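You operate a simulated robot arm through the tools that you are given. There is no shell and no other tool.

You are at the controls of a simulated two-armed robot. One attempt, no reset.

TASK
Push the power plug in, open the laptop, switch it on and send the cards job.

The check looks at the end state, three seconds after you hand in, the way a careful person would. Anything else that was tipped, shoved, dropped, spilled or broken makes it a failure.

THE ROBOT
Two 6-joint arms with fingered hands on one trunk that stands fixed in place. Base frame: the origin is at the foot of the trunk, x ahead of it, y to its left, z up; the work surface is at about z = 74. Units: cm, rad, N and s.
The left shoulder is at [7, 19.1, 145.6], the right one opposite. With the tool pointing down near the work surface each hand reaches from about 40 to 84 cm from the base axis, measured 20 degrees to its own side. Payload 4.7 kg a hand.
Tool frame (each hand has its own): the origin (TCP) lies between the finger pads and is the grasp point; the fingertips stand 3.6 cm ahead of it; z points along the fingers, y is the line along which they close. The gripper opens to 12 cm; its body begins 4.2 cm behind the TCP. The gripper is a hand of 5 fingers: y runs from the thumb to the fingers, the wrist lies at [-1.8, -11.3, -19.8] in the tool frame.
Orientation is told as [roll, pitch, yaw] about the base's x, y, z axes, in that order, counted from this pose: with the fingers straight down and the wrist toward the robot, the tool's x, y and z point along [0, 1, 0], [1, 0, 0] and [0, 0, -1] of the base frame.

THE INTERFACE
- The arms move only by the tool drive_tool. It takes "left_plan", "right_plan" or both (then of equal length, played together; a hand with none holds still); each is a list that holds one entry, the list of rows, each a list of 6 numbers: the shift along the base's x, y, z in cm, then the turn, a rotation vector about the base's x, y, z in rad. In form: [[[x, y, z, rx, ry, rz], ...]]. A call has 1 to 20 rows; each row shifts and turns the commanded pose from where the row before left it. Rows are played at 5 a second. More than 5 cm and 0.15 rad between two rows, and nothing of the call is played. Where a pose cannot be reached the arm comes as near as it can. A force on the tool above 40 N (or 10 N above the force at the start of the call, whichever is more), or a blocked arm, ends the call early, and 0.2 s more pass. In this call time passes only in rows, and 0.2 s behind the last. The reply holds the time, the measured pose of the TCP, the force on the tool along the base axes, the opening and the grip force, in the units named above and with some noise, with the torque about the TCP (base axes, N m) and any sound that the robot's microphone picked up.
- Cameras (640 x 400 px; columns grow to the right, rows downward): "scene" is now at [11.87, -4.37, 166.67]; the picture's right is [-0.50, -0.86, -0.00], its down [-0.63, 0.36, -0.69] and it looks along [0.60, -0.35, -0.72] (base axes); focal length 347 px, centre (320, 200). "left" rides on the left gripper at [-7.3, -9.1, -14.3] in its tool frame; the picture's right is [-0.80, -0.28, 0.53], its down [0.53, -0.73, 0.42] and it looks along [0.27, 0.62, 0.74] (tool axes); focal length 234 px, centre (320, 200). "right" rides on the right gripper at [7.2, -9.1, -14.3] in its tool frame; the picture's right is [-0.80, 0.28, -0.53], its down [-0.53, -0.73, 0.42] and it looks along [-0.27, 0.62, 0.74] (tool axes); focal length 234 px, centre (320, 200). There is no depth. A picture from a camera that has moved, and an enlarged one, comes with that camera's place and axes in the base frame and with its lens.
- grab_frame(camera): a new picture of that camera. The clock stands still meanwhile.
- lift_body(by): slides the trunk up (or, below 0, down) by that many cm; the arms and the scene camera ride with it, the base frame stays. It gives what a move gives, with no picture.
- move_fingers(index, middle, ring, little, thumb_bend, thumb_turn, hand): sets how far each is bent, from 0 (flat) to 100 (curled in); at 30 the hand is open as for a grip, at 70 the pads meet at the TCP. One left out holds its place. A second passes; each finger stops where it meets its share of the squeeze, and holds until it gets a number again. It is the only way to open and close the hand. It gives what a move gives, with no picture; readings hold the bend of each and the force on index, middle, ring, little, thumb and palm. thumb_turn goes from beside the hand (0) to across from the fingers (100), as for a grip.
- aim_head(pan, tilt): turns the head with the scene camera to pan (to the left, within 1.501 rad either way) and tilt (down, from -0.506 to 1.204), counted from straight ahead of the robot. It gives what a move gives.
- enlarge(camera, box): a new picture of the part [left, top, right, bottom] of that camera's present view, enlarged. The clock stands still meanwhile.
- close_job(): hands the job in; it is judged then, once.

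Nothing tells you positions but the pictures and the camera data. Unless the task says otherwise, let go and move clear before handing in.

The tools are called after ">>>" as name(argument=value, ...) on one line, values as JSON. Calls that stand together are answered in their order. drive_tool: Moves the arms, as the interface text tells. Its arguments: {"type":"object","properties":{"left_plan":{"type":"array","items":{"type":"array","items":{"type":"array","items":{"type":"number"}}}},"right_plan":{"type":"array","items":{"type":"array","items":{"type":"array","items":{"type":"number"}}}}},"required":[]} The other tools are called the same way: lift_body (by) moves the trunk up or down; move_fingers (index, middle, ring, little, thumb_bend, thumb_turn, hand) moves the fingers one by one; aim_head (pan, tilt) turns the head that bears the scene camera; grab_frame (camera) takes a picture; enlarge (camera, box) takes an enlarged picture of a part of a camera's view; close_job () hands the job in.

At the start:

```text
time: 0.0
left_tool_pos: [70.62, -3.45, 133.97]
left_tool_rot: [0.001, -0.002, 0.002]
left_wrist_force: [-0.6, -0.5, -0.2]
left_moment: [0.01, -0.01, 0.0]
left_gripper_width: 11.95
left_grasp_force: 0.1
left_shape: jaw
left_bend: [30.0, 30.0, 30.0, 30.0, 30.0, 98.0]
left_finger forces: [0.1, 0.0, 0.0, 0.1, 0.1, 0.0]
right_tool_pos: [38.41, -53.53, 113.06]
right_tool_rot: [0.001, 0.0, 0.002]
right_wrist_force: [-0.8, 0.4, 0.3]
right_moment: [-0.03, 0.01, -0.01]
right_gripper_width: 11.99
right_grasp_force: 0.1
right_shape: jaw
right_bend: [30.0, 30.0, 30.0, 30.0, 30.0, 98.0]
right_finger forces: [0.0, 0.0, 0.0, 0.1, 0.1, 0.0]
trunk travel left (down, up): [-93.3, 0.7]
head pan, tilt (commanded): [-0.527, 0.81]
```

scene: 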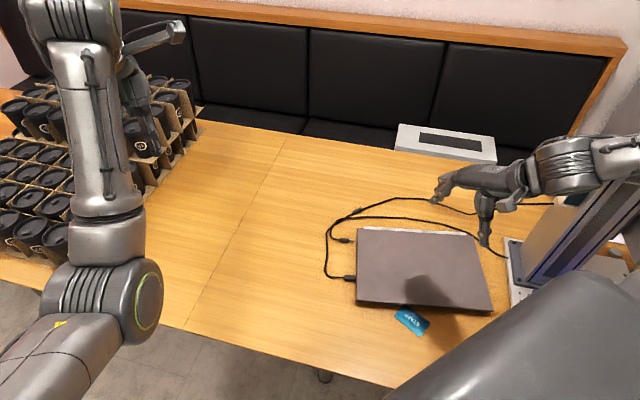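
right: 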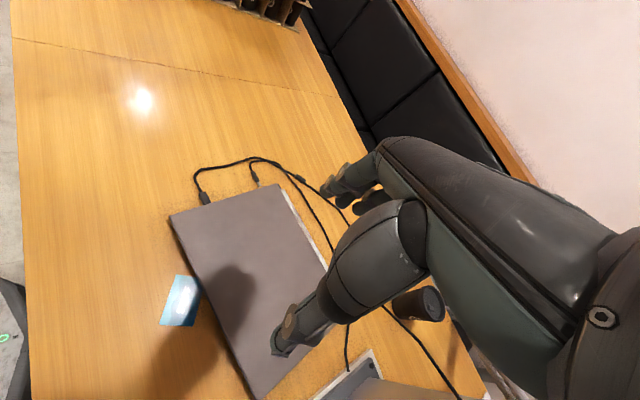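
left: 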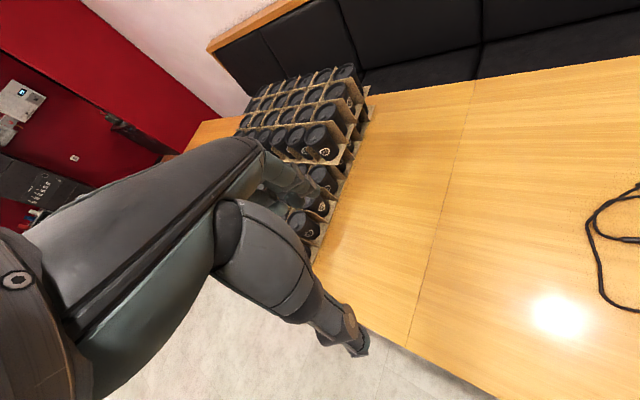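

I see a closed laptop on the table with two cable ends near its left side, a card labelled in blue, a printer-like box behind, and a machine to the right. I'll look closer before moving anything.

>>> enlarge(camera="scene", box=[310, 180, 510, 340])

>>> enlarge(camera="scene", box=[380, 100, 640, 270])

>>> enlarge(camera="right", box=[140, 130, 340, 340])

```text
2.50 times, centred on (410, 260) of scene
camera zoom: at [11.87, -4.37, 166.67], right [-0.5, -0.86, 0.0], down [-0.63, 0.36, -0.69], along [0.6, -0.35, -0.72], focal length 869 px, centre (95, 50)
```

zoom: 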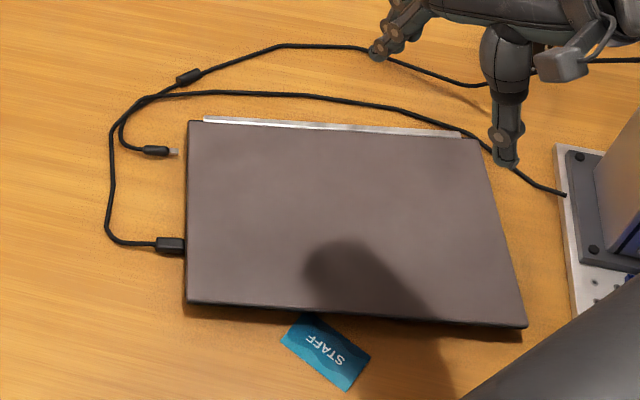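

```text
2.35 times, centred on (510, 185) of scene
camera zoom: at [11.87, -4.37, 166.67], right [-0.5, -0.86, 0.0], down [-0.63, 0.36, -0.69], along [0.6, -0.35, -0.72], focal length 818 px, centre (-127, 235)
```

zoom: 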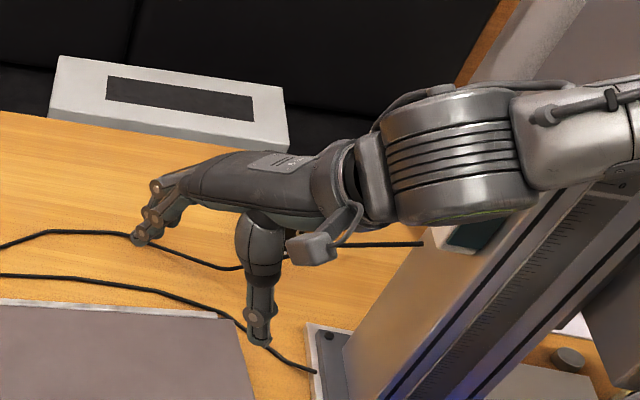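

```text
1.90 times, centred on (240, 235) of right
camera zoom: at [29.26, -46.1, 127.26], right [0.28, -0.8, 0.53], down [-0.73, -0.53, -0.42], along [0.62, -0.27, -0.74], focal length 446 px, centre (472, 133)
```

zoom: 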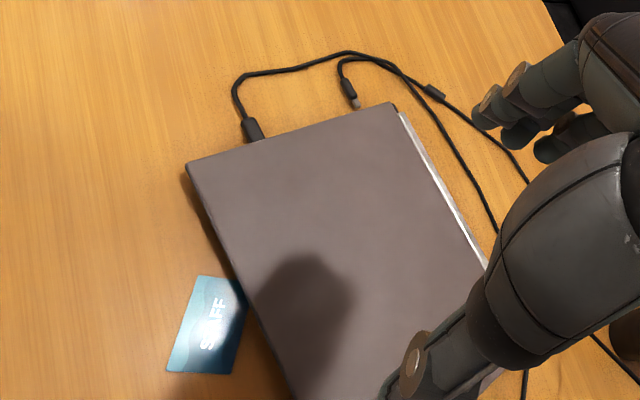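

The laptop sits turned about 35° to the right, its front edge facing me, with a loose plug near its back-left corner at roughly (66, -48). I'll look around with the head to see the machine on the right and the surroundings.

>>> aim_head(pan=-0.9, tilt=0.75)

>>> grab_frame(camera="scene")

```text
time: 0.8
left_tool_pos: [70.78, -3.59, 133.88]
left_tool_rot: [0.002, 0.001, 0.004]
left_wrist_force: [-0.2, -0.2, -0.1]
left_moment: [0.01, 0.0, 0.04]
left_gripper_width: 11.97
left_grasp_force: 0.1
left_shape: jaw
left_bend: [30.0, 30.0, 30.0, 30.0, 30.0, 98.0]
left_finger forces: [0.0, 0.0, 0.0, 0.0, 0.0, 0.0]
right_tool_pos: [38.33, -53.38, 113.03]
right_tool_rot: [0.0, 0.001, 0.0]
right_wrist_force: [-0.6, -1.0, 0.4]
right_moment: [0.01, -0.02, 0.0]
right_gripper_width: 11.93
right_grasp_force: 0.1
right_shape: jaw
right_bend: [30.0, 30.0, 30.0, 30.0, 30.0, 98.0]
right_finger forces: [0.0, 0.0, 0.0, 0.0, 0.0, 0.1]
trunk travel left (down, up): [-93.3, 0.7]
head pan, tilt (commanded): [-0.901, 0.75]
```

```text
taken
camera scene: at [10.1, -6.82, 167.16], right [-0.78, -0.62, 0.0], down [-0.42, 0.53, -0.73], along [0.45, -0.57, -0.68], focal length 347 px, centre (320, 200)
```

scene: 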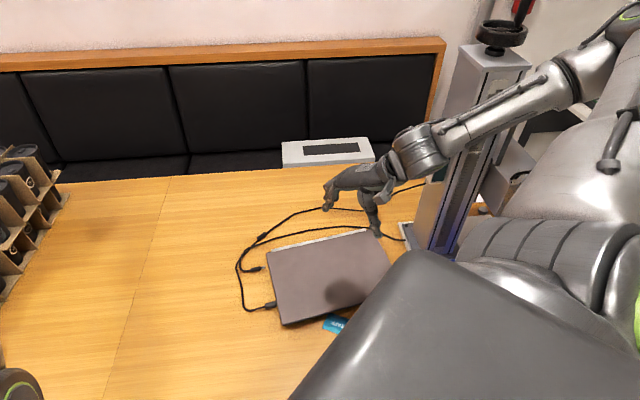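

The right arm blocks part of the view of the tall machine. I'll look the other way as well, then return to the laptop.

>>> aim_head(pan=0.4, tilt=0.6)

>>> grab_frame(camera="scene")

>>> aim_head(pan=-0.3, tilt=0.85)

>>> grab_frame(camera="scene")

```text
time: 2.3
left_tool_pos: [70.76, -3.53, 133.96]
left_tool_rot: [0.001, 0.0, 0.002]
left_wrist_force: [0.8, 0.5, -0.2]
left_moment: [-0.02, -0.04, -0.01]
left_gripper_width: 11.94
left_grasp_force: 0.1
left_shape: jaw
left_bend: [30.0, 30.0, 30.0, 30.0, 30.0, 98.0]
left_finger forces: [0.1, 0.0, 0.0, 0.0, 0.0, 0.1]
right_tool_pos: [38.43, -53.45, 112.87]
right_tool_rot: [-0.001, 0.0, 0.0]
right_wrist_force: [-0.4, 0.1, 0.2]
right_moment: [-0.03, 0.0, 0.01]
right_gripper_width: 11.95
right_grasp_force: 0.0
right_shape: jaw
right_bend: [30.0, 30.0, 30.0, 30.0, 30.0, 98.0]
right_finger forces: [0.0, 0.0, 0.0, 0.1, 0.0, 0.0]
trunk travel left (down, up): [-93.3, 0.7]
head pan, tilt (commanded): [0.4, 0.6]
```

```text
taken
camera scene: at [13.09, 3.1, 168.45], right [0.39, -0.92, 0.0], down [-0.52, -0.22, -0.82], along [0.76, 0.32, -0.57], focal length 347 px, centre (320, 200)
```

scene: 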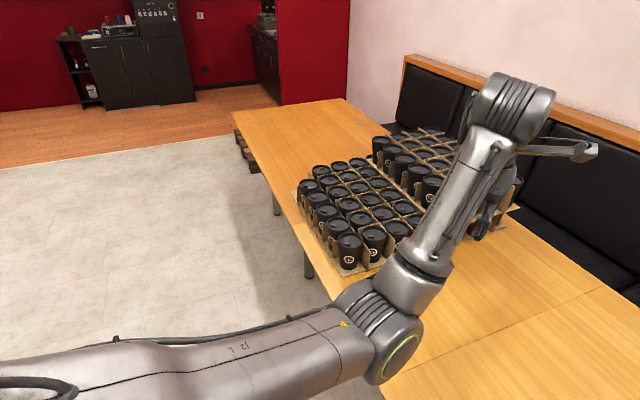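

```text
time: 3.4
left_tool_pos: [70.69, -3.58, 134.04]
left_tool_rot: [0.0, 0.0, 0.002]
left_wrist_force: [-0.2, 0.5, 0.2]
left_moment: [0.01, -0.02, -0.01]
left_gripper_width: 11.97
left_grasp_force: 0.0
left_shape: jaw
left_bend: [30.0, 30.0, 30.0, 30.0, 30.0, 98.0]
left_finger forces: [0.0, 0.1, 0.0, 0.1, 0.1, 0.1]
right_tool_pos: [38.39, -53.43, 112.97]
right_tool_rot: [0.0, 0.002, -0.001]
right_wrist_force: [-0.3, 0.5, -0.4]
right_moment: [0.02, -0.01, -0.02]
right_gripper_width: 11.99
right_grasp_force: 0.1
right_shape: jaw
right_bend: [30.0, 30.0, 30.0, 30.0, 30.0, 98.0]
right_finger forces: [0.1, 0.1, 0.1, 0.0, 0.0, 0.0]
trunk travel left (down, up): [-93.3, 0.7]
head pan, tilt (commanded): [-0.3, 0.85]
```

```text
taken
camera scene: at [12.42, -2.64, 166.37], right [-0.29, -0.96, 0.0], down [-0.72, 0.22, -0.66], along [0.63, -0.19, -0.75], focal length 347 px, centre (320, 200)
```

scene: 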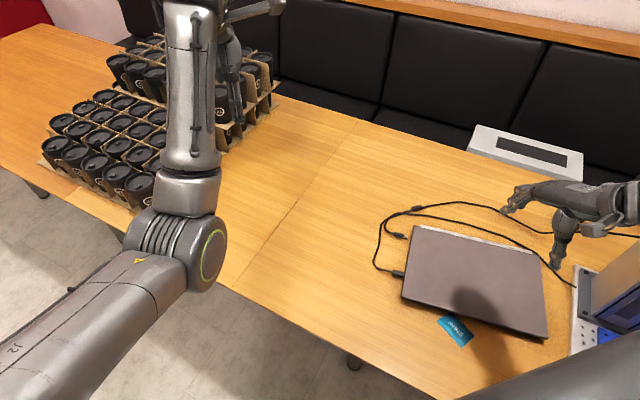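

Nothing has moved. The left arm stays parked away from the cups; I'll bring the right hand over toward the plug, well above the laptop, to get a close look with its camera.

>>> drive_tool(right_plan=[[[2, 1.3, -3.5, 0, 0, 0], [2, 1.3, -3.5, 0, 0, 0], [2, 1.3, -3.5, 0, 0, 0], [2, 1.3, -3.5, 0, 0, 0], [2, 1.3, -3.5, 0, 0, 0], [2, 1.3, -3.5, 0, 0, 0]]])

>>> grab_frame(camera="right")

>>> grab_frame(camera="scene")

```text
time: 4.8
left_tool_pos: [70.76, -3.45, 133.81]
left_tool_rot: [0.001, 0.001, 0.002]
left_wrist_force: [0.9, -1.0, 0.2]
left_moment: [0.03, -0.02, -0.02]
left_gripper_width: 11.96
left_grasp_force: 0.0
left_shape: jaw
left_bend: [30.0, 30.0, 30.0, 30.0, 30.0, 98.0]
left_finger forces: [0.2, 0.1, 0.1, 0.0, 0.0, 0.1]
right_tool_pos: [50.59, -45.67, 91.96]
right_tool_rot: [0.0, 0.002, 0.002]
right_wrist_force: [-0.8, -0.2, 0.5]
right_moment: [0.0, 0.01, 0.0]
right_gripper_width: 11.95
right_grasp_force: 0.0
right_shape: jaw
right_bend: [30.0, 30.0, 30.0, 30.0, 30.0, 98.0]
right_finger forces: [0.1, 0.0, 0.1, 0.1, 0.0, 0.0]
trunk travel left (down, up): [-93.3, 0.7]
head pan, tilt (commanded): [-0.3, 0.85]
```

```text
taken
camera right: at [41.36, -38.26, 106.19], right [0.28, -0.8, 0.53], down [-0.73, -0.53, -0.42], along [0.62, -0.27, -0.74], focal length 234 px, centre (320, 200)
```

right: 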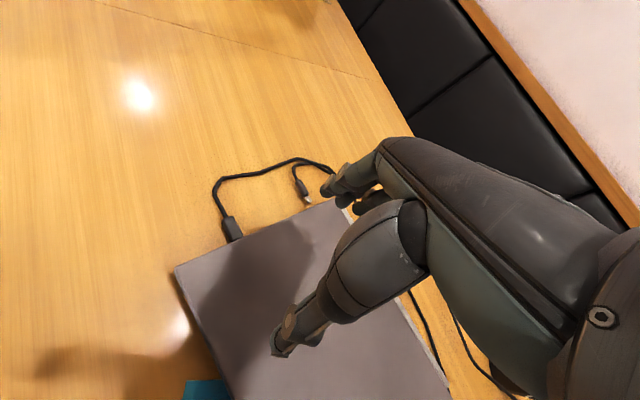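

```text
taken
camera scene: at [12.56, -2.57, 166.36], right [-0.3, -0.96, 0.0], down [-0.72, 0.22, -0.66], along [0.63, -0.2, -0.75], focal length 347 px, centre (320, 200)
```

scene: 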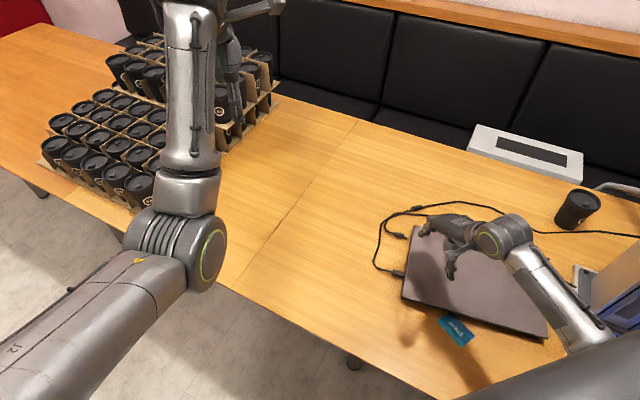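

I can see a coffee cup at the back right, which I must avoid. Zooming in on the plug from the right-hand camera and the scene camera.

>>> enlarge(camera="right", box=[200, 130, 360, 250])

>>> enlarge(camera="scene", box=[360, 190, 460, 300])

>>> enlarge(camera="scene", box=[440, 120, 640, 260])

```text
3.33 times, centred on (280, 190) of right
camera zoom: at [41.36, -38.26, 106.19], right [0.28, -0.8, 0.53], down [-0.73, -0.53, -0.42], along [0.62, -0.27, -0.74], focal length 781 px, centre (453, 233)
```

zoom: 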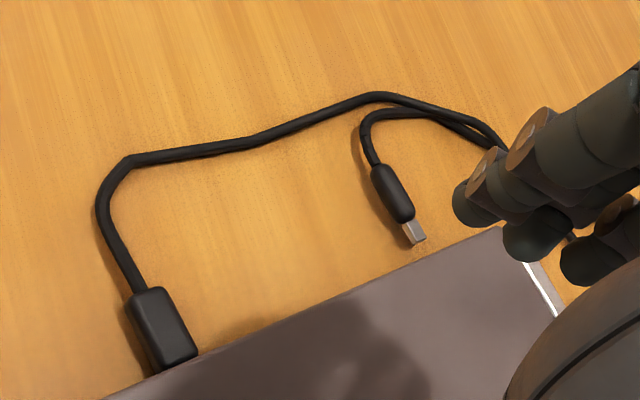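

```text
3.64 times, centred on (410, 245) of scene
camera zoom: at [12.56, -2.57, 166.36], right [-0.3, -0.96, 0.0], down [-0.72, 0.22, -0.66], along [0.63, -0.2, -0.75], focal length 1263 px, centre (-7, 36)
```

zoom: 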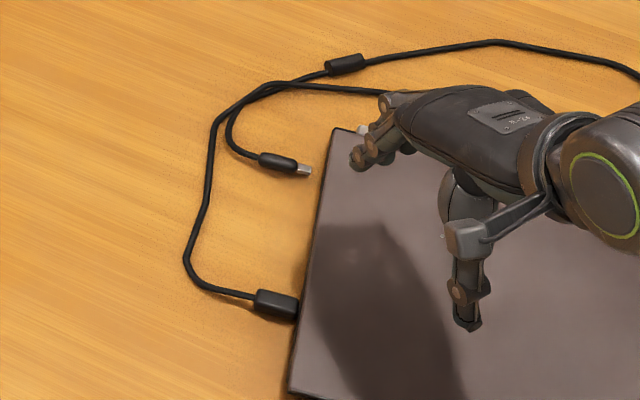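

```text
2.86 times, centred on (540, 190) of scene
camera zoom: at [12.56, -2.57, 166.36], right [-0.3, -0.96, 0.0], down [-0.72, 0.22, -0.66], along [0.63, -0.2, -0.75], focal length 993 px, centre (-309, 229)
```

zoom: 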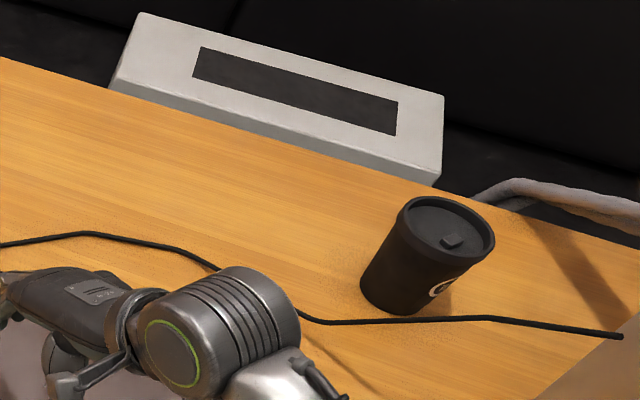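

The loose plug (silver tip, cable with the ferrite leading off to the side) is the power plug: tip about (65.9, -48.2, 75), body reaching back to (68.3, -44.5), axis matching the laptop's left-right axis, about 1.3 cm short of the laptop side. I'll try shaping the right hand for an index–thumb pinch, here in the air, and look at it.

>>> move_fingers(hand="right", index=45, middle=100, ring=100, little=100, thumb_bend=45)

>>> grab_frame(camera="right")

>>> enlarge(camera="scene", box=[380, 190, 540, 300])

```text
time: 5.8
left_tool_pos: [70.75, -3.52, 133.98]
left_tool_rot: [-0.001, 0.001, 0.002]
left_wrist_force: [-0.1, 0.4, 0.9]
left_moment: [0.04, -0.02, 0.0]
left_gripper_width: 11.98
left_grasp_force: 0.1
left_shape: jaw
left_bend: [30.0, 30.0, 30.0, 30.0, 30.0, 98.0]
left_finger forces: [0.0, 0.1, 0.0, 0.0, 0.0, 0.0]
right_tool_pos: [50.5, -45.74, 92.0]
right_tool_rot: [0.001, 0.0, 0.001]
right_wrist_force: [0.3, 0.0, 0.9]
right_moment: [-0.01, 0.0, -0.02]
right_gripper_width: 7.89
right_grasp_force: 0.0
right_shape: fingers
right_bend: [45.0, 100.0, 100.0, 100.0, 45.0, 98.0]
right_finger forces: [0.1, 0.0, 0.0, 0.1, 0.0, 0.0]
trunk travel left (down, up): [-93.3, 0.7]
head pan, tilt (commanded): [-0.3, 0.85]
```

```text
taken
camera right: at [41.23, -38.34, 106.23], right [0.28, -0.8, 0.53], down [-0.73, -0.53, -0.42], along [0.62, -0.27, -0.74], focal length 234 px, centre (320, 200)
```

right: 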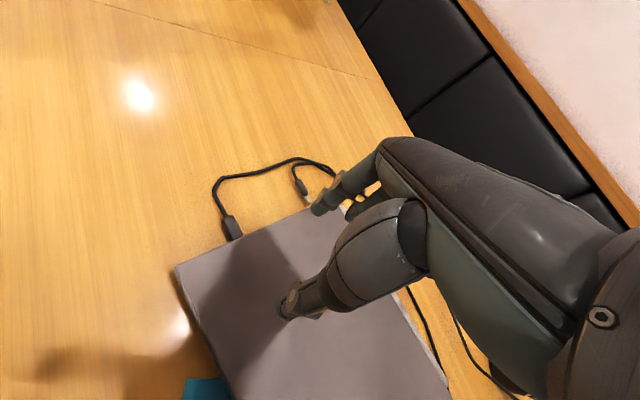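

```text
3.64 times, centred on (460, 245) of scene
camera zoom: at [12.42, -2.63, 166.36], right [-0.3, -0.96, 0.0], down [-0.72, 0.22, -0.66], along [0.63, -0.19, -0.75], focal length 1263 px, centre (-189, 36)
```

zoom: 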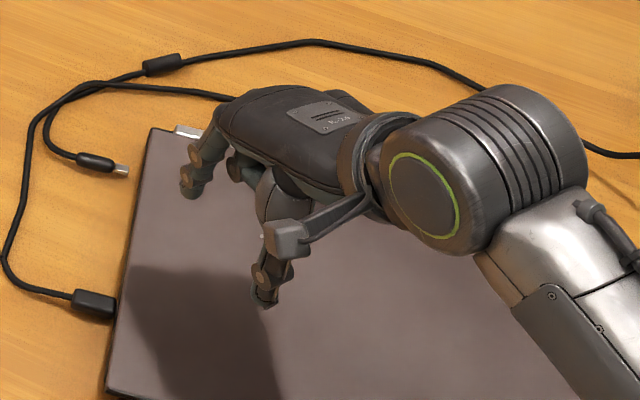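

The index finger and thumb pinch at the tool centre, and the curled fingers stay clear. I'll bring the left hand down and turn it so that its camera gives a side view of the plug, staying well away from everything.

>>> drive_tool(left_plan=[[[-0.6, 0.4, -3.5, 0, 0, -0.15], [-0.6, 0.4, -3.5, 0, 0, -0.15], [-0.6, 0.4, -3.5, 0, 0, -0.15], [-0.6, 0.4, -3.5, 0, 0, -0.15], [-0.6, 0.4, -3.5, 0, 0, -0.15], [-0.6, 0.4, -3.5, 0, 0, -0.15], [-0.6, 0.4, -3.5, 0, 0, -0.15], [-0.6, 0.4, -3.5, 0, 0, -0.15]]])

>>> grab_frame(camera="left")

>>> grab_frame(camera="scene")

```text
time: 7.6
left_tool_pos: [65.96, -0.34, 105.89]
left_tool_rot: [0.0, -0.002, -1.201]
left_wrist_force: [0.4, 0.1, -0.3]
left_moment: [-0.01, -0.01, -0.04]
left_gripper_width: 11.95
left_grasp_force: 0.0
left_shape: jaw
left_bend: [30.0, 30.0, 30.0, 30.0, 30.0, 98.0]
left_finger forces: [0.0, 0.0, 0.1, 0.0, 0.0, 0.0]
right_tool_pos: [50.41, -45.65, 92.06]
right_tool_rot: [-0.001, -0.002, 0.0]
right_wrist_force: [-0.3, 0.6, 0.5]
right_moment: [-0.01, 0.0, -0.06]
right_gripper_width: 7.85
right_grasp_force: 0.1
right_shape: fingers
right_bend: [45.0, 100.0, 100.0, 100.0, 45.0, 98.0]
right_finger forces: [0.1, 0.0, 0.0, 0.0, 0.0, 0.0]
trunk travel left (down, up): [-93.3, 0.7]
head pan, tilt (commanded): [-0.3, 0.85]
```

```text
taken
camera left: at [55.85, 5.58, 120.22], right [-0.85, -0.03, -0.53], down [0.23, 0.87, -0.43], along [0.47, -0.48, -0.74], focal length 234 px, centre (320, 200)
```

left: 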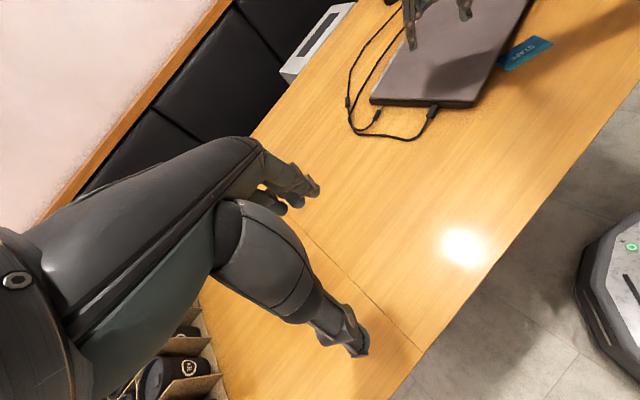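

```text
taken
camera scene: at [12.47, -2.57, 166.36], right [-0.3, -0.96, 0.0], down [-0.72, 0.22, -0.66], along [0.63, -0.2, -0.75], focal length 347 px, centre (320, 200)
```

scene: 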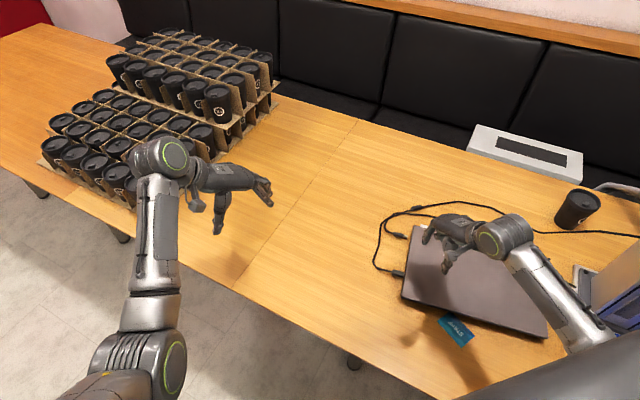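

The left camera now sees the laptop's left side. Zooming in on it for the port and plug heights.

>>> enlarge(camera="left", box=[330, 50, 470, 150])

>>> enlarge(camera="left", box=[350, 80, 410, 140])

```text
4.00 times, centred on (400, 100) of left
camera zoom: at [55.85, 5.58, 120.22], right [-0.85, -0.03, -0.53], down [0.23, 0.87, -0.43], along [0.47, -0.48, -0.74], focal length 937 px, centre (0, 600)
```

zoom: 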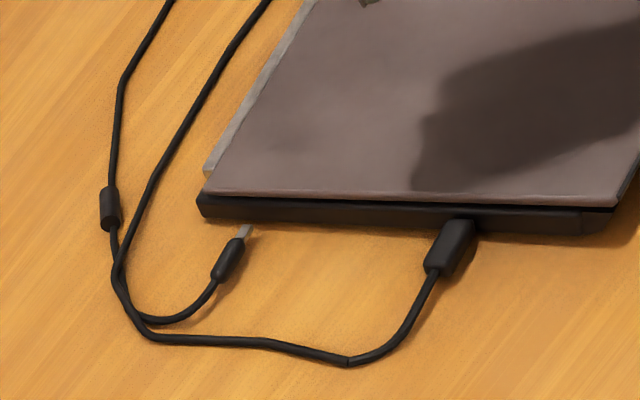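

```text
6.67 times, centred on (380, 110) of left
camera zoom: at [55.85, 5.58, 120.22], right [-0.85, -0.03, -0.53], down [0.23, 0.87, -0.43], along [0.47, -0.48, -0.74], focal length 1561 px, centre (-80, 800)
```

zoom: 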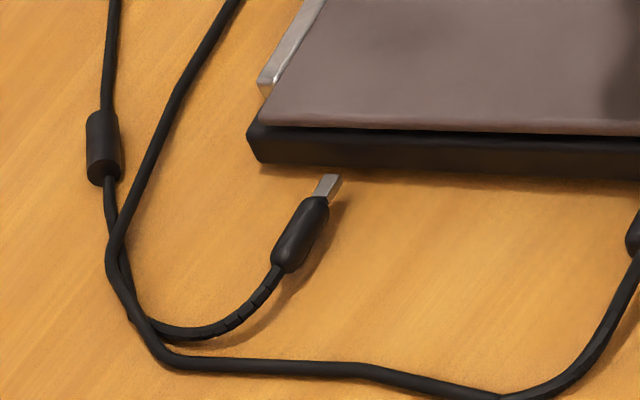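

The plug lies slightly above the table in front of the laptop's black base, aligned with it; the port itself is not visible from here. I'll lower the left camera for a flatter look at the laptop's side.

>>> drive_tool(left_plan=[[[0.5, -2.8, -4, 0, 0, -0.15], [0.5, -2.8, -4, 0, 0, -0.15], [0.5, -2.8, -4, 0, 0, -0.15], [0.5, -2.8, -4, -0.117, 0.009, 0], [0, 0, 0, -0.117, 0.009, 0], [0, 0, 0, -0.117, 0.009, 0]]])

>>> grab_frame(camera="left")

```text
time: 9.0
left_tool_pos: [66.74, -8.61, 90.93]
left_tool_rot: [0.002, -0.35, -1.648]
left_wrist_force: [0.4, 0.4, 0.4]
left_moment: [0.0, -0.01, 0.0]
left_gripper_width: 11.97
left_grasp_force: 0.0
left_shape: jaw
left_bend: [30.0, 30.0, 30.0, 30.0, 30.0, 97.0]
left_finger forces: [0.0, 0.1, 0.0, 0.0, 0.0, 0.0]
left hand out of reach, approached as far as the arm can: row 4, 5, 6
right_tool_pos: [50.34, -45.65, 91.91]
right_tool_rot: [0.001, 0.001, 0.001]
right_wrist_force: [-0.2, -0.5, -0.3]
right_moment: [0.0, 0.01, 0.01]
right_gripper_width: 7.88
right_grasp_force: 0.2
right_shape: fingers
right_bend: [45.0, 100.0, 100.0, 100.0, 45.0, 98.0]
right_finger forces: [0.0, 0.0, 0.0, 0.0, 0.0, 0.0]
trunk travel left (down, up): [-93.3, 0.7]
head pan, tilt (commanded): [-0.3, 0.85]
```

```text
taken
camera left: at [60.51, 5.37, 101.24], right [-0.8, 0.14, -0.59], down [0.57, 0.5, -0.65], along [0.2, -0.86, -0.48], focal length 234 px, centre (320, 200)
```

left: 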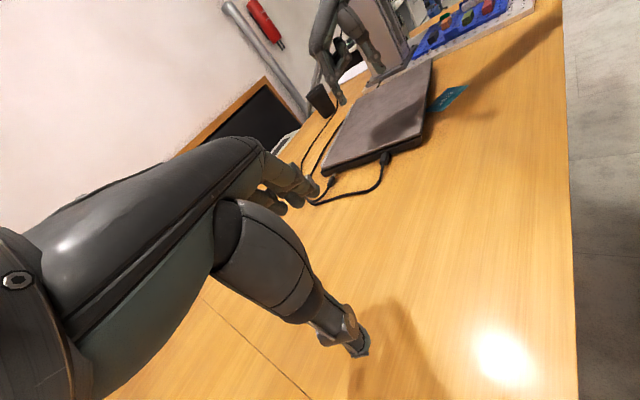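

>>> enlarge(camera="left", box=[310, 140, 410, 210])

>>> enlarge(camera="left", box=[290, 0, 560, 150])

```text
5.71 times, centred on (360, 175) of left
camera zoom: at [60.51, 5.37, 101.24], right [-0.8, 0.14, -0.59], down [0.57, 0.5, -0.65], along [0.2, -0.86, -0.48], focal length 1338 px, centre (91, 343)
```

zoom: 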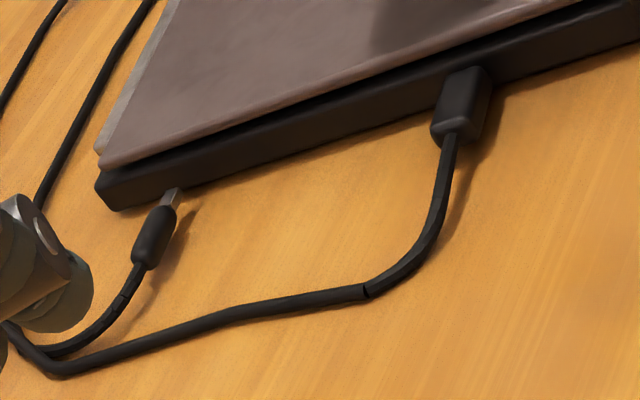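

```text
2.37 times, centred on (425, 75) of left
camera zoom: at [60.51, 5.37, 101.24], right [-0.8, 0.14, -0.59], down [0.57, 0.5, -0.65], along [0.2, -0.86, -0.48], focal length 555 px, centre (71, 496)
```

zoom: 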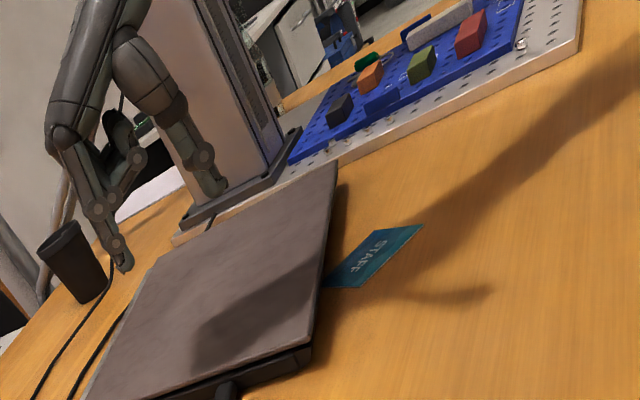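

The side view confirms the plug axis is at z ≈ 75.0, body centre about (67.3, -45.8). I'll turn the right hand to line up with the plug and move it above, still high.

>>> drive_tool(right_plan=[[[3.4, 0, -0.4, 0, 0, -0.121], [3.4, 0, -0.4, 0, 0, -0.121], [3.4, 0, -0.4, 0, 0, -0.121], [3.4, 0, -0.4, 0, 0, -0.121], [3.4, 0, -0.4, 0, 0, -0.121]]])

>>> move_fingers(hand="right", index=62, thumb_bend=62)

>>> enlarge(camera="left", box=[290, 80, 430, 210])

>>> enlarge(camera="scene", box=[370, 190, 530, 300])

>>> grab_frame(camera="right")

```text
time: 10.2
left_tool_pos: [66.85, -8.63, 90.81]
left_tool_rot: [-0.003, -0.353, -1.647]
left_wrist_force: [0.1, -0.6, -0.3]
left_moment: [-0.01, 0.02, 0.0]
left_gripper_width: 11.97
left_grasp_force: 0.0
left_shape: jaw
left_bend: [30.0, 30.0, 30.0, 30.0, 30.0, 97.0]
left_finger forces: [0.1, 0.0, 0.0, 0.1, 0.1, 0.1]
right_tool_pos: [67.53, -45.74, 89.86]
right_tool_rot: [-0.001, 0.001, -0.604]
right_wrist_force: [-0.2, -0.6, -1.0]
right_moment: [-0.01, 0.0, -0.04]
right_gripper_width: 7.87
right_grasp_force: 0.0
right_shape: fingers
right_bend: [45.0, 100.0, 100.0, 100.0, 45.0, 98.0]
right_finger forces: [0.0, 0.1, 0.0, 0.0, 0.1, 0.1]
trunk travel left (down, up): [-93.3, 0.7]
head pan, tilt (commanded): [-0.3, 0.85]
```

```text
time: 11.2
left_tool_pos: [66.71, -8.63, 91.12]
left_tool_rot: [0.001, -0.35, -1.645]
left_wrist_force: [-0.4, -0.1, -0.2]
left_moment: [-0.02, 0.02, -0.02]
left_gripper_width: 12.01
left_grasp_force: 0.0
left_shape: jaw
left_bend: [30.0, 30.0, 30.0, 30.0, 30.0, 97.0]
left_finger forces: [0.1, 0.1, 0.0, 0.0, 0.0, 0.0]
right_tool_pos: [67.39, -45.59, 90.09]
right_tool_rot: [0.0, 0.001, -0.604]
right_wrist_force: [0.7, 0.0, 0.2]
right_moment: [-0.04, -0.02, -0.01]
right_gripper_width: 2.8
right_grasp_force: 0.1
right_shape: fingers
right_bend: [62.0, 100.0, 100.0, 100.0, 62.0, 98.0]
right_finger forces: [0.0, 0.1, 0.0, 0.0, 0.1, 0.0]
trunk travel left (down, up): [-93.3, 0.7]
head pan, tilt (commanded): [-0.3, 0.85]
```

```text
3.08 times, centred on (360, 145) of left
camera zoom: at [60.53, 5.34, 101.24], right [-0.8, 0.14, -0.59], down [0.57, 0.5, -0.65], along [0.2, -0.85, -0.48], focal length 720 px, centre (197, 369)
```

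zoom: 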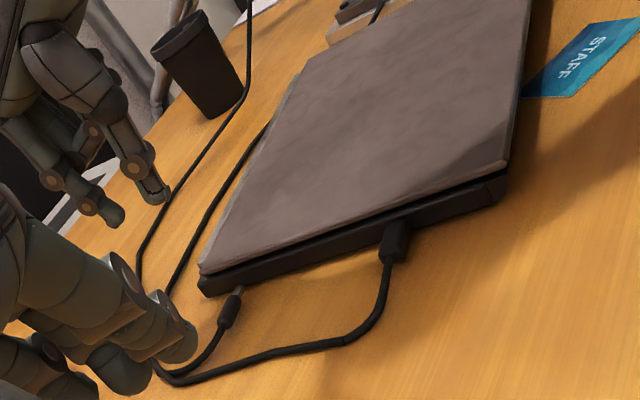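

```text
3.64 times, centred on (450, 245) of scene
camera zoom: at [12.43, -2.62, 166.36], right [-0.3, -0.96, 0.0], down [-0.72, 0.22, -0.66], along [0.63, -0.19, -0.75], focal length 1263 px, centre (-153, 36)
```

zoom: 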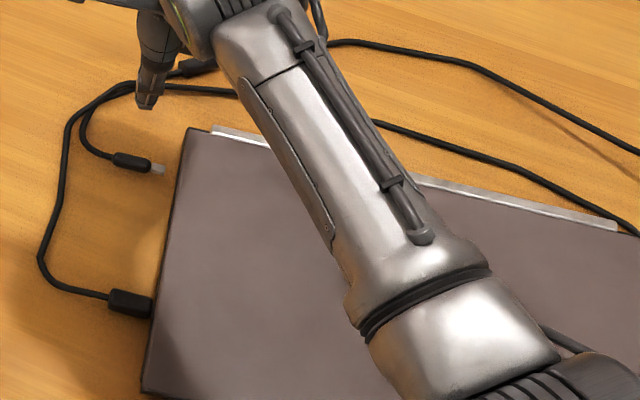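

```text
taken
camera right: at [64.0, -34.41, 104.25], right [-0.23, -0.82, 0.53], down [-0.91, -0.02, -0.42], along [0.36, -0.57, -0.74], focal length 234 px, centre (320, 200)
```

right: 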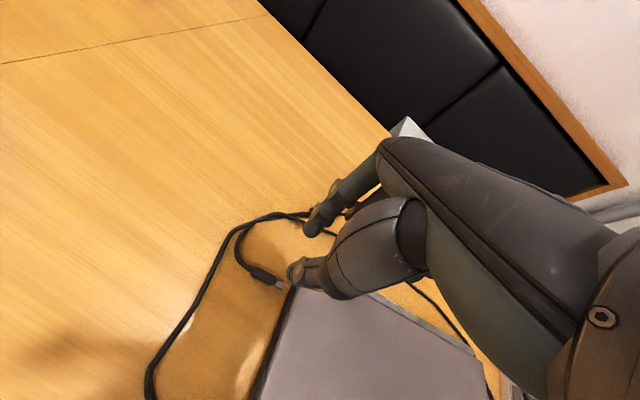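

The fingertips hang 3.6 cm below the tool centre, as told. I'll zoom in from the right-hand camera to check the pinch against the plug below it.

>>> enlarge(camera="right", box=[220, 190, 360, 310])

>>> enlarge(camera="left", box=[290, 90, 370, 190])

```text
3.33 times, centred on (290, 250) of right
camera zoom: at [64.0, -34.41, 104.25], right [-0.23, -0.82, 0.53], down [-0.91, -0.02, -0.42], along [0.36, -0.57, -0.74], focal length 781 px, centre (420, 33)
```

zoom: 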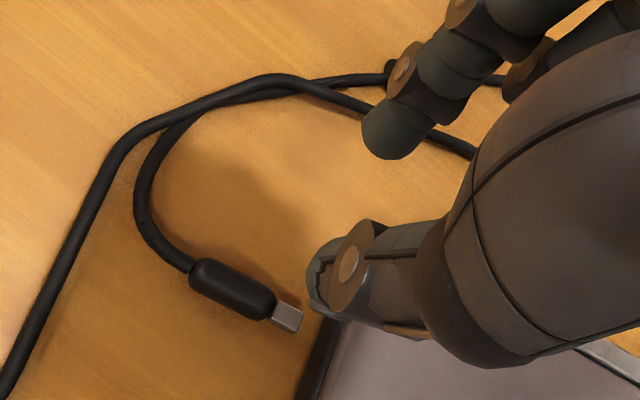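

```text
4.00 times, centred on (330, 140) of left
camera zoom: at [60.53, 5.34, 101.24], right [-0.8, 0.14, -0.59], down [0.57, 0.5, -0.65], along [0.2, -0.85, -0.48], focal length 937 px, centre (280, 440)
```

zoom: 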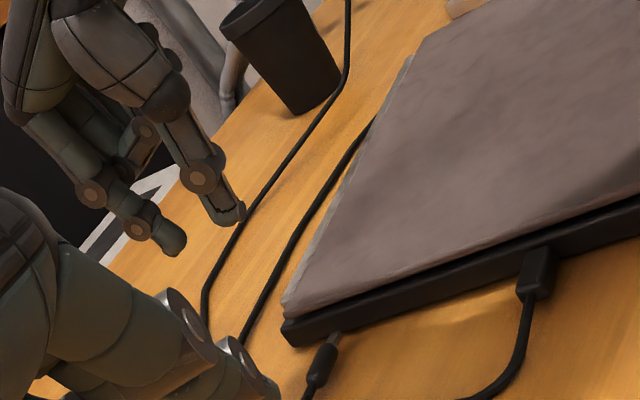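

The pinch sits about 0.7 cm to the index side of the tool centre. I'll lean the hand slightly so the curled fingers ride higher over the laptop, open the pinch a little, and descend to just above the plug.

>>> move_fingers(hand="right", index=56, thumb_bend=56)

>>> drive_tool(right_plan=[[[0, 0, -2, -0.0823, 0.0568, 0], [0, 0, -2, -0.0823, 0.0568, 0], [0, 0, -2, 0, 0, 0], [0, 0, -2, 0, 0, 0]]])

>>> enlarge(camera="right", box=[220, 190, 360, 310])

>>> enlarge(camera="left", box=[300, 110, 400, 210])

>>> enlarge(camera="scene", box=[370, 190, 470, 270])

```text
time: 12.2
left_tool_pos: [66.73, -8.65, 90.91]
left_tool_rot: [0.001, -0.352, -1.647]
left_wrist_force: [0.1, -0.2, -0.1]
left_moment: [-0.01, 0.0, -0.03]
left_gripper_width: 12.01
left_grasp_force: 0.0
left_shape: jaw
left_bend: [30.0, 30.0, 30.0, 30.0, 30.0, 97.0]
left_finger forces: [0.0, 0.1, 0.0, 0.0, 0.0, 0.0]
right_tool_pos: [67.52, -45.69, 89.96]
right_tool_rot: [-0.001, -0.002, -0.606]
right_wrist_force: [-0.7, -0.1, -0.7]
right_moment: [0.0, 0.02, 0.02]
right_gripper_width: 4.46
right_grasp_force: 0.0
right_shape: fingers
right_bend: [56.0, 100.0, 100.0, 100.0, 56.0, 98.0]
right_finger forces: [0.1, 0.0, 0.0, 0.0, 0.0, 0.0]
trunk travel left (down, up): [-93.3, 0.7]
head pan, tilt (commanded): [-0.3, 0.85]
```

```text
time: 13.2
left_tool_pos: [66.78, -8.65, 90.95]
left_tool_rot: [0.0, -0.35, -1.648]
left_wrist_force: [0.2, 0.0, 0.3]
left_moment: [-0.02, 0.03, 0.01]
left_gripper_width: 12.0
left_grasp_force: 0.1
left_shape: jaw
left_bend: [30.0, 30.0, 30.0, 30.0, 30.0, 97.0]
left_finger forces: [0.0, 0.0, 0.0, 0.1, 0.0, 0.0]
right_tool_pos: [67.4, -45.52, 82.0]
right_tool_rot: [-0.2, 0.0, -0.605]
right_wrist_force: [-0.2, 0.6, 0.2]
right_moment: [0.05, 0.01, 0.0]
right_gripper_width: 4.45
right_grasp_force: 0.0
right_shape: fingers
right_bend: [56.0, 100.0, 100.0, 100.0, 56.0, 98.0]
right_finger forces: [0.0, 0.0, 0.1, 0.0, 0.1, 0.0]
trunk travel left (down, up): [-93.3, 0.7]
head pan, tilt (commanded): [-0.3, 0.85]
```

```text
3.33 times, centred on (290, 250) of right
camera zoom: at [65.56, -32.13, 94.5], right [-0.16, -0.72, 0.68], down [-0.95, -0.08, -0.31], along [0.28, -0.69, -0.67], focal length 781 px, centre (420, 33)
```

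zoom: 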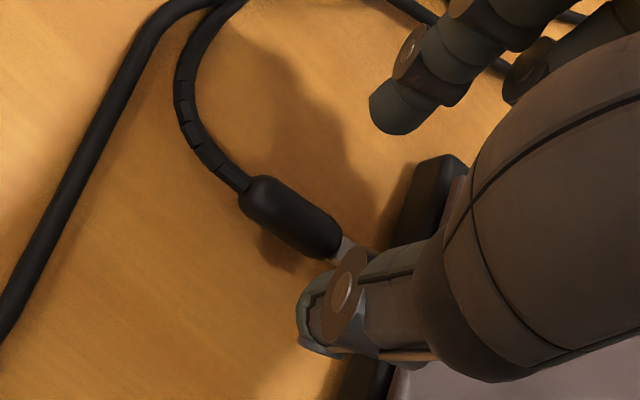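

```text
4.00 times, centred on (350, 160) of left
camera zoom: at [60.56, 5.34, 101.22], right [-0.8, 0.14, -0.59], down [0.57, 0.5, -0.65], along [0.2, -0.85, -0.48], focal length 937 px, centre (200, 360)
```

zoom: 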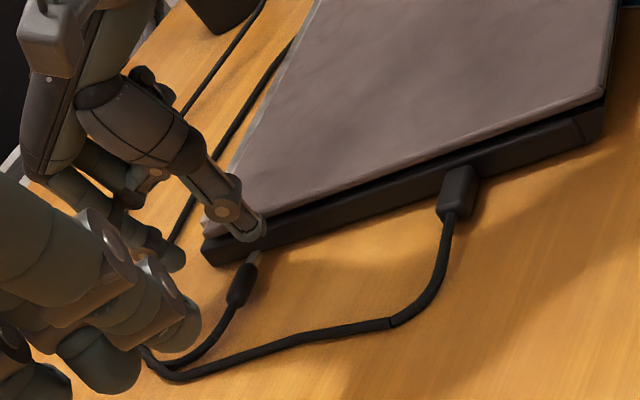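

```text
5.00 times, centred on (420, 230) of scene
camera zoom: at [12.48, -2.63, 166.36], right [-0.3, -0.96, 0.0], down [-0.72, 0.22, -0.66], along [0.63, -0.19, -0.75], focal length 1737 px, centre (-180, 50)
```

zoom: 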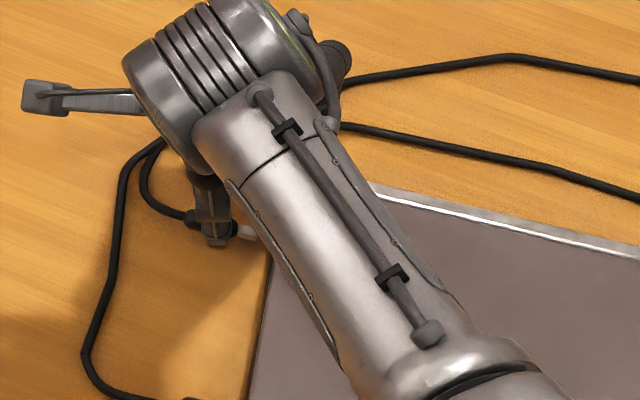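

The pinch straddles the plug body correctly. I'll curl the left fingers to clear its view, and lower the right hand so the fingertips are just off the table around the plug.

>>> move_fingers(hand="left", index=100, middle=100, ring=100, little=100)

>>> drive_tool(right_plan=[[[0, 0, -1.5, 0, 0, 0], [0, 0, -1.5, 0, 0, 0], [0, 0, -0.7, 0, 0, 0]]])

>>> enlarge(camera="left", box=[300, 110, 400, 210])

>>> enlarge(camera="right", box=[220, 190, 360, 310])

```text
time: 14.2
left_tool_pos: [66.76, -8.61, 91.0]
left_tool_rot: [0.002, -0.349, -1.646]
left_wrist_force: [-0.7, 0.2, 0.0]
left_moment: [-0.04, 0.03, 0.01]
left_gripper_width: 8.02
left_grasp_force: 0.1
left_shape: fingers
left_bend: [100.0, 100.0, 100.0, 100.0, 30.0, 97.0]
left_finger forces: [0.1, 0.0, 0.0, 0.1, 0.0, 0.1]
right_tool_pos: [67.36, -45.59, 81.96]
right_tool_rot: [-0.202, -0.001, -0.603]
right_wrist_force: [0.2, 0.1, -1.0]
right_moment: [-0.04, -0.01, 0.03]
right_gripper_width: 4.46
right_grasp_force: 0.1
right_shape: fingers
right_bend: [56.0, 100.0, 100.0, 100.0, 56.0, 98.0]
right_finger forces: [0.1, 0.1, 0.0, 0.1, 0.0, 0.0]
trunk travel left (down, up): [-93.3, 0.7]
head pan, tilt (commanded): [-0.3, 0.85]
```

```text
time: 15.0
left_tool_pos: [66.79, -8.61, 90.85]
left_tool_rot: [0.0, -0.351, -1.648]
left_wrist_force: [0.3, -0.7, -0.9]
left_moment: [-0.03, -0.02, 0.0]
left_gripper_width: 8.03
left_grasp_force: 0.0
left_shape: fingers
left_bend: [100.0, 100.0, 100.0, 100.0, 30.0, 97.0]
left_finger forces: [0.1, 0.0, 0.0, 0.1, 0.1, 0.0]
right_tool_pos: [67.28, -45.55, 78.29]
right_tool_rot: [-0.201, 0.001, -0.604]
right_wrist_force: [-0.3, -0.1, -0.3]
right_moment: [0.01, 0.01, -0.01]
right_gripper_width: 4.46
right_grasp_force: 0.1
right_shape: fingers
right_bend: [56.0, 100.0, 100.0, 100.0, 56.0, 98.0]
right_finger forces: [0.1, 0.0, 0.0, 0.0, 0.0, 0.1]
trunk travel left (down, up): [-93.3, 0.7]
head pan, tilt (commanded): [-0.3, 0.85]
```

```text
4.00 times, centred on (350, 160) of left
camera zoom: at [60.53, 5.34, 101.24], right [-0.8, 0.14, -0.59], down [0.57, 0.5, -0.65], along [0.2, -0.85, -0.48], focal length 937 px, centre (200, 360)
```

zoom: 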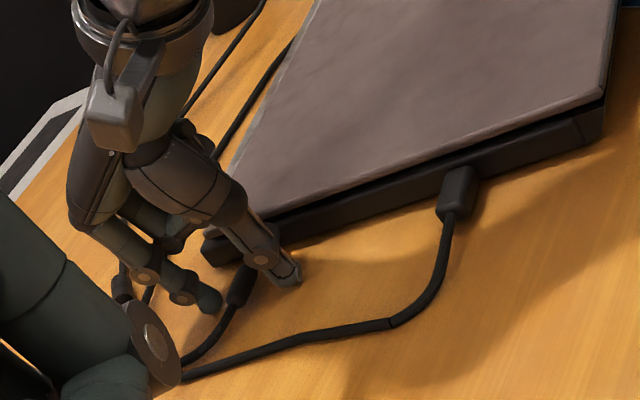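

```text
3.33 times, centred on (290, 250) of right
camera zoom: at [65.51, -32.08, 90.78], right [-0.16, -0.72, 0.67], down [-0.95, -0.08, -0.31], along [0.28, -0.69, -0.67], focal length 781 px, centre (420, 33)
```

zoom: 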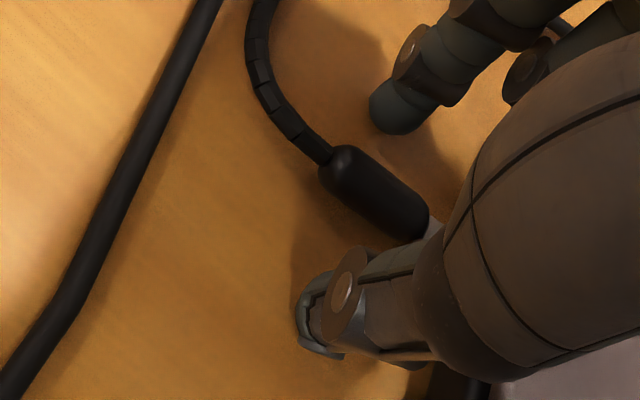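

The fingertips straddle the plug just above the table with no contact forces. Lowering a hair more and closing the pinch.

>>> drive_tool(right_plan=[[[0, 0, -0.25, 0, 0, 0]]])

>>> move_fingers(hand="right", index=74, thumb_bend=74)

>>> enlarge(camera="right", box=[220, 190, 360, 310])

>>> enlarge(camera="left", box=[310, 140, 390, 210])

```text
time: 15.4
left_tool_pos: [66.68, -8.57, 91.03]
left_tool_rot: [0.0, -0.353, -1.646]
left_wrist_force: [0.7, 0.2, 0.2]
left_moment: [0.01, 0.01, 0.01]
left_gripper_width: 7.99
left_grasp_force: 0.0
left_shape: fingers
left_bend: [100.0, 100.0, 100.0, 100.0, 30.0, 97.0]
left_finger forces: [0.1, 0.0, 0.0, 0.0, 0.0, 0.0]
right_tool_pos: [67.48, -45.62, 78.07]
right_tool_rot: [-0.199, 0.0, -0.605]
right_wrist_force: [-0.8, -0.9, 5.3]
right_moment: [-0.09, -0.12, 0.03]
right_gripper_width: 4.38
right_grasp_force: 2.3
right_shape: fingers
right_bend: [57.0, 100.0, 100.0, 100.0, 56.0, 98.0]
right_finger forces: [4.6, 0.1, 0.1, 0.0, 0.0, 0.1]
trunk travel left (down, up): [-93.3, 0.7]
head pan, tilt (commanded): [-0.3, 0.85]
```

```text
time: 16.4
left_tool_pos: [66.83, -8.64, 90.94]
left_tool_rot: [0.001, -0.353, -1.649]
left_wrist_force: [-0.1, 1.0, -0.5]
left_moment: [0.02, -0.02, -0.01]
left_gripper_width: 8.01
left_grasp_force: 0.2
left_shape: fingers
left_bend: [100.0, 100.0, 100.0, 100.0, 30.0, 97.0]
left_finger forces: [0.0, 0.1, 0.0, 0.0, 0.0, 0.0]
right_tool_pos: [67.37, -45.65, 78.04]
right_tool_rot: [-0.201, 0.002, -0.604]
right_wrist_force: [-1.1, -0.2, 0.1]
right_moment: [0.05, 0.08, -0.03]
right_gripper_width: 1.08
right_grasp_force: 9.0
right_shape: fingers
right_bend: [72.0, 100.0, 100.0, 100.0, 69.0, 97.0]
right_finger forces: [8.5, 0.0, 0.0, 0.1, 9.7, 0.0]
trunk travel left (down, up): [-93.3, 0.7]
head pan, tilt (commanded): [-0.3, 0.85]
```

```text
3.33 times, centred on (290, 250) of right
camera zoom: at [65.53, -32.15, 90.49], right [-0.16, -0.72, 0.67], down [-0.95, -0.08, -0.31], along [0.28, -0.69, -0.67], focal length 781 px, centre (420, 33)
```

zoom: 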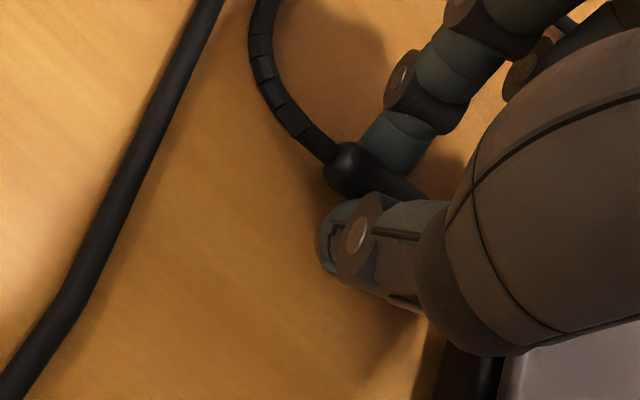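

```text
5.71 times, centred on (350, 175) of left
camera zoom: at [60.56, 5.31, 101.22], right [-0.8, 0.14, -0.59], down [0.57, 0.5, -0.65], along [0.2, -0.85, -0.48], focal length 1338 px, centre (149, 343)
```

zoom: 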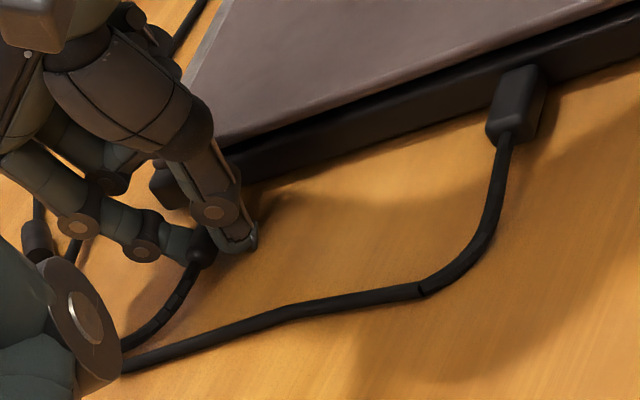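

The plug is held (9 N, 1.1 cm wide). Now pushing it toward the laptop along its axis in small steps, watching the force.

>>> drive_tool(right_plan=[[[-0.2825, -0.4125, 0, 0, 0, 0], [-0.2825, -0.4125, 0, 0, 0, 0]]])

>>> enlarge(camera="left", box=[310, 140, 390, 210])

>>> enlarge(camera="scene", box=[380, 210, 440, 260])

```text
time: 17.0
left_tool_pos: [66.66, -8.59, 90.99]
left_tool_rot: [0.001, -0.353, -1.646]
left_wrist_force: [0.2, 0.0, -0.1]
left_moment: [0.03, 0.03, -0.01]
left_gripper_width: 8.0
left_grasp_force: 0.0
left_shape: fingers
left_bend: [100.0, 100.0, 100.0, 100.0, 30.0, 97.0]
left_finger forces: [0.1, 0.0, 0.1, 0.0, 0.0, 0.1]
right_tool_pos: [66.79, -46.46, 77.98]
right_tool_rot: [-0.202, -0.001, -0.604]
right_wrist_force: [-0.5, 2.0, 0.0]
right_moment: [0.04, 0.06, -0.01]
right_gripper_width: 1.07
right_grasp_force: 9.1
right_shape: fingers
right_bend: [72.0, 100.0, 100.0, 100.0, 69.0, 97.0]
right_finger forces: [8.4, 0.1, 0.0, 0.0, 9.4, 0.1]
trunk travel left (down, up): [-93.3, 0.7]
head pan, tilt (commanded): [-0.3, 0.85]
```

```text
5.71 times, centred on (350, 175) of left
camera zoom: at [60.57, 5.32, 101.22], right [-0.8, 0.14, -0.59], down [0.57, 0.5, -0.65], along [0.2, -0.85, -0.48], focal length 1338 px, centre (149, 343)
```

zoom: 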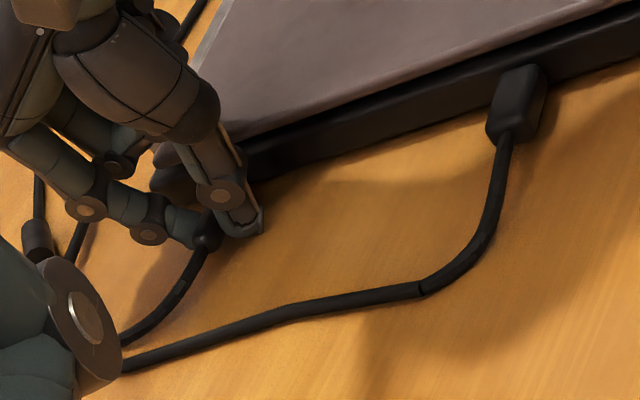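

```text
8.00 times, centred on (410, 235) of scene
camera zoom: at [12.49, -2.68, 166.35], right [-0.3, -0.96, 0.0], down [-0.72, 0.22, -0.66], along [0.63, -0.19, -0.75], focal length 2780 px, centre (-400, -80)
```

zoom: 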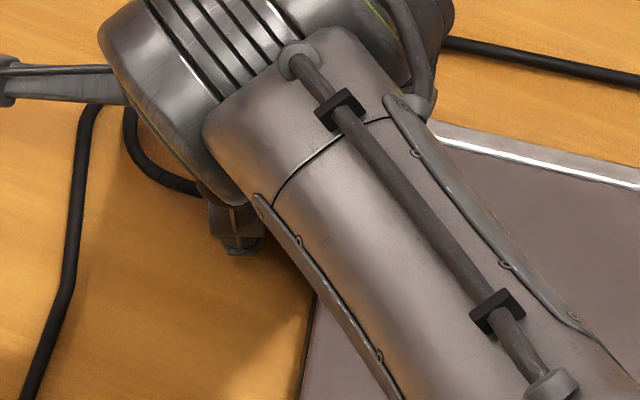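

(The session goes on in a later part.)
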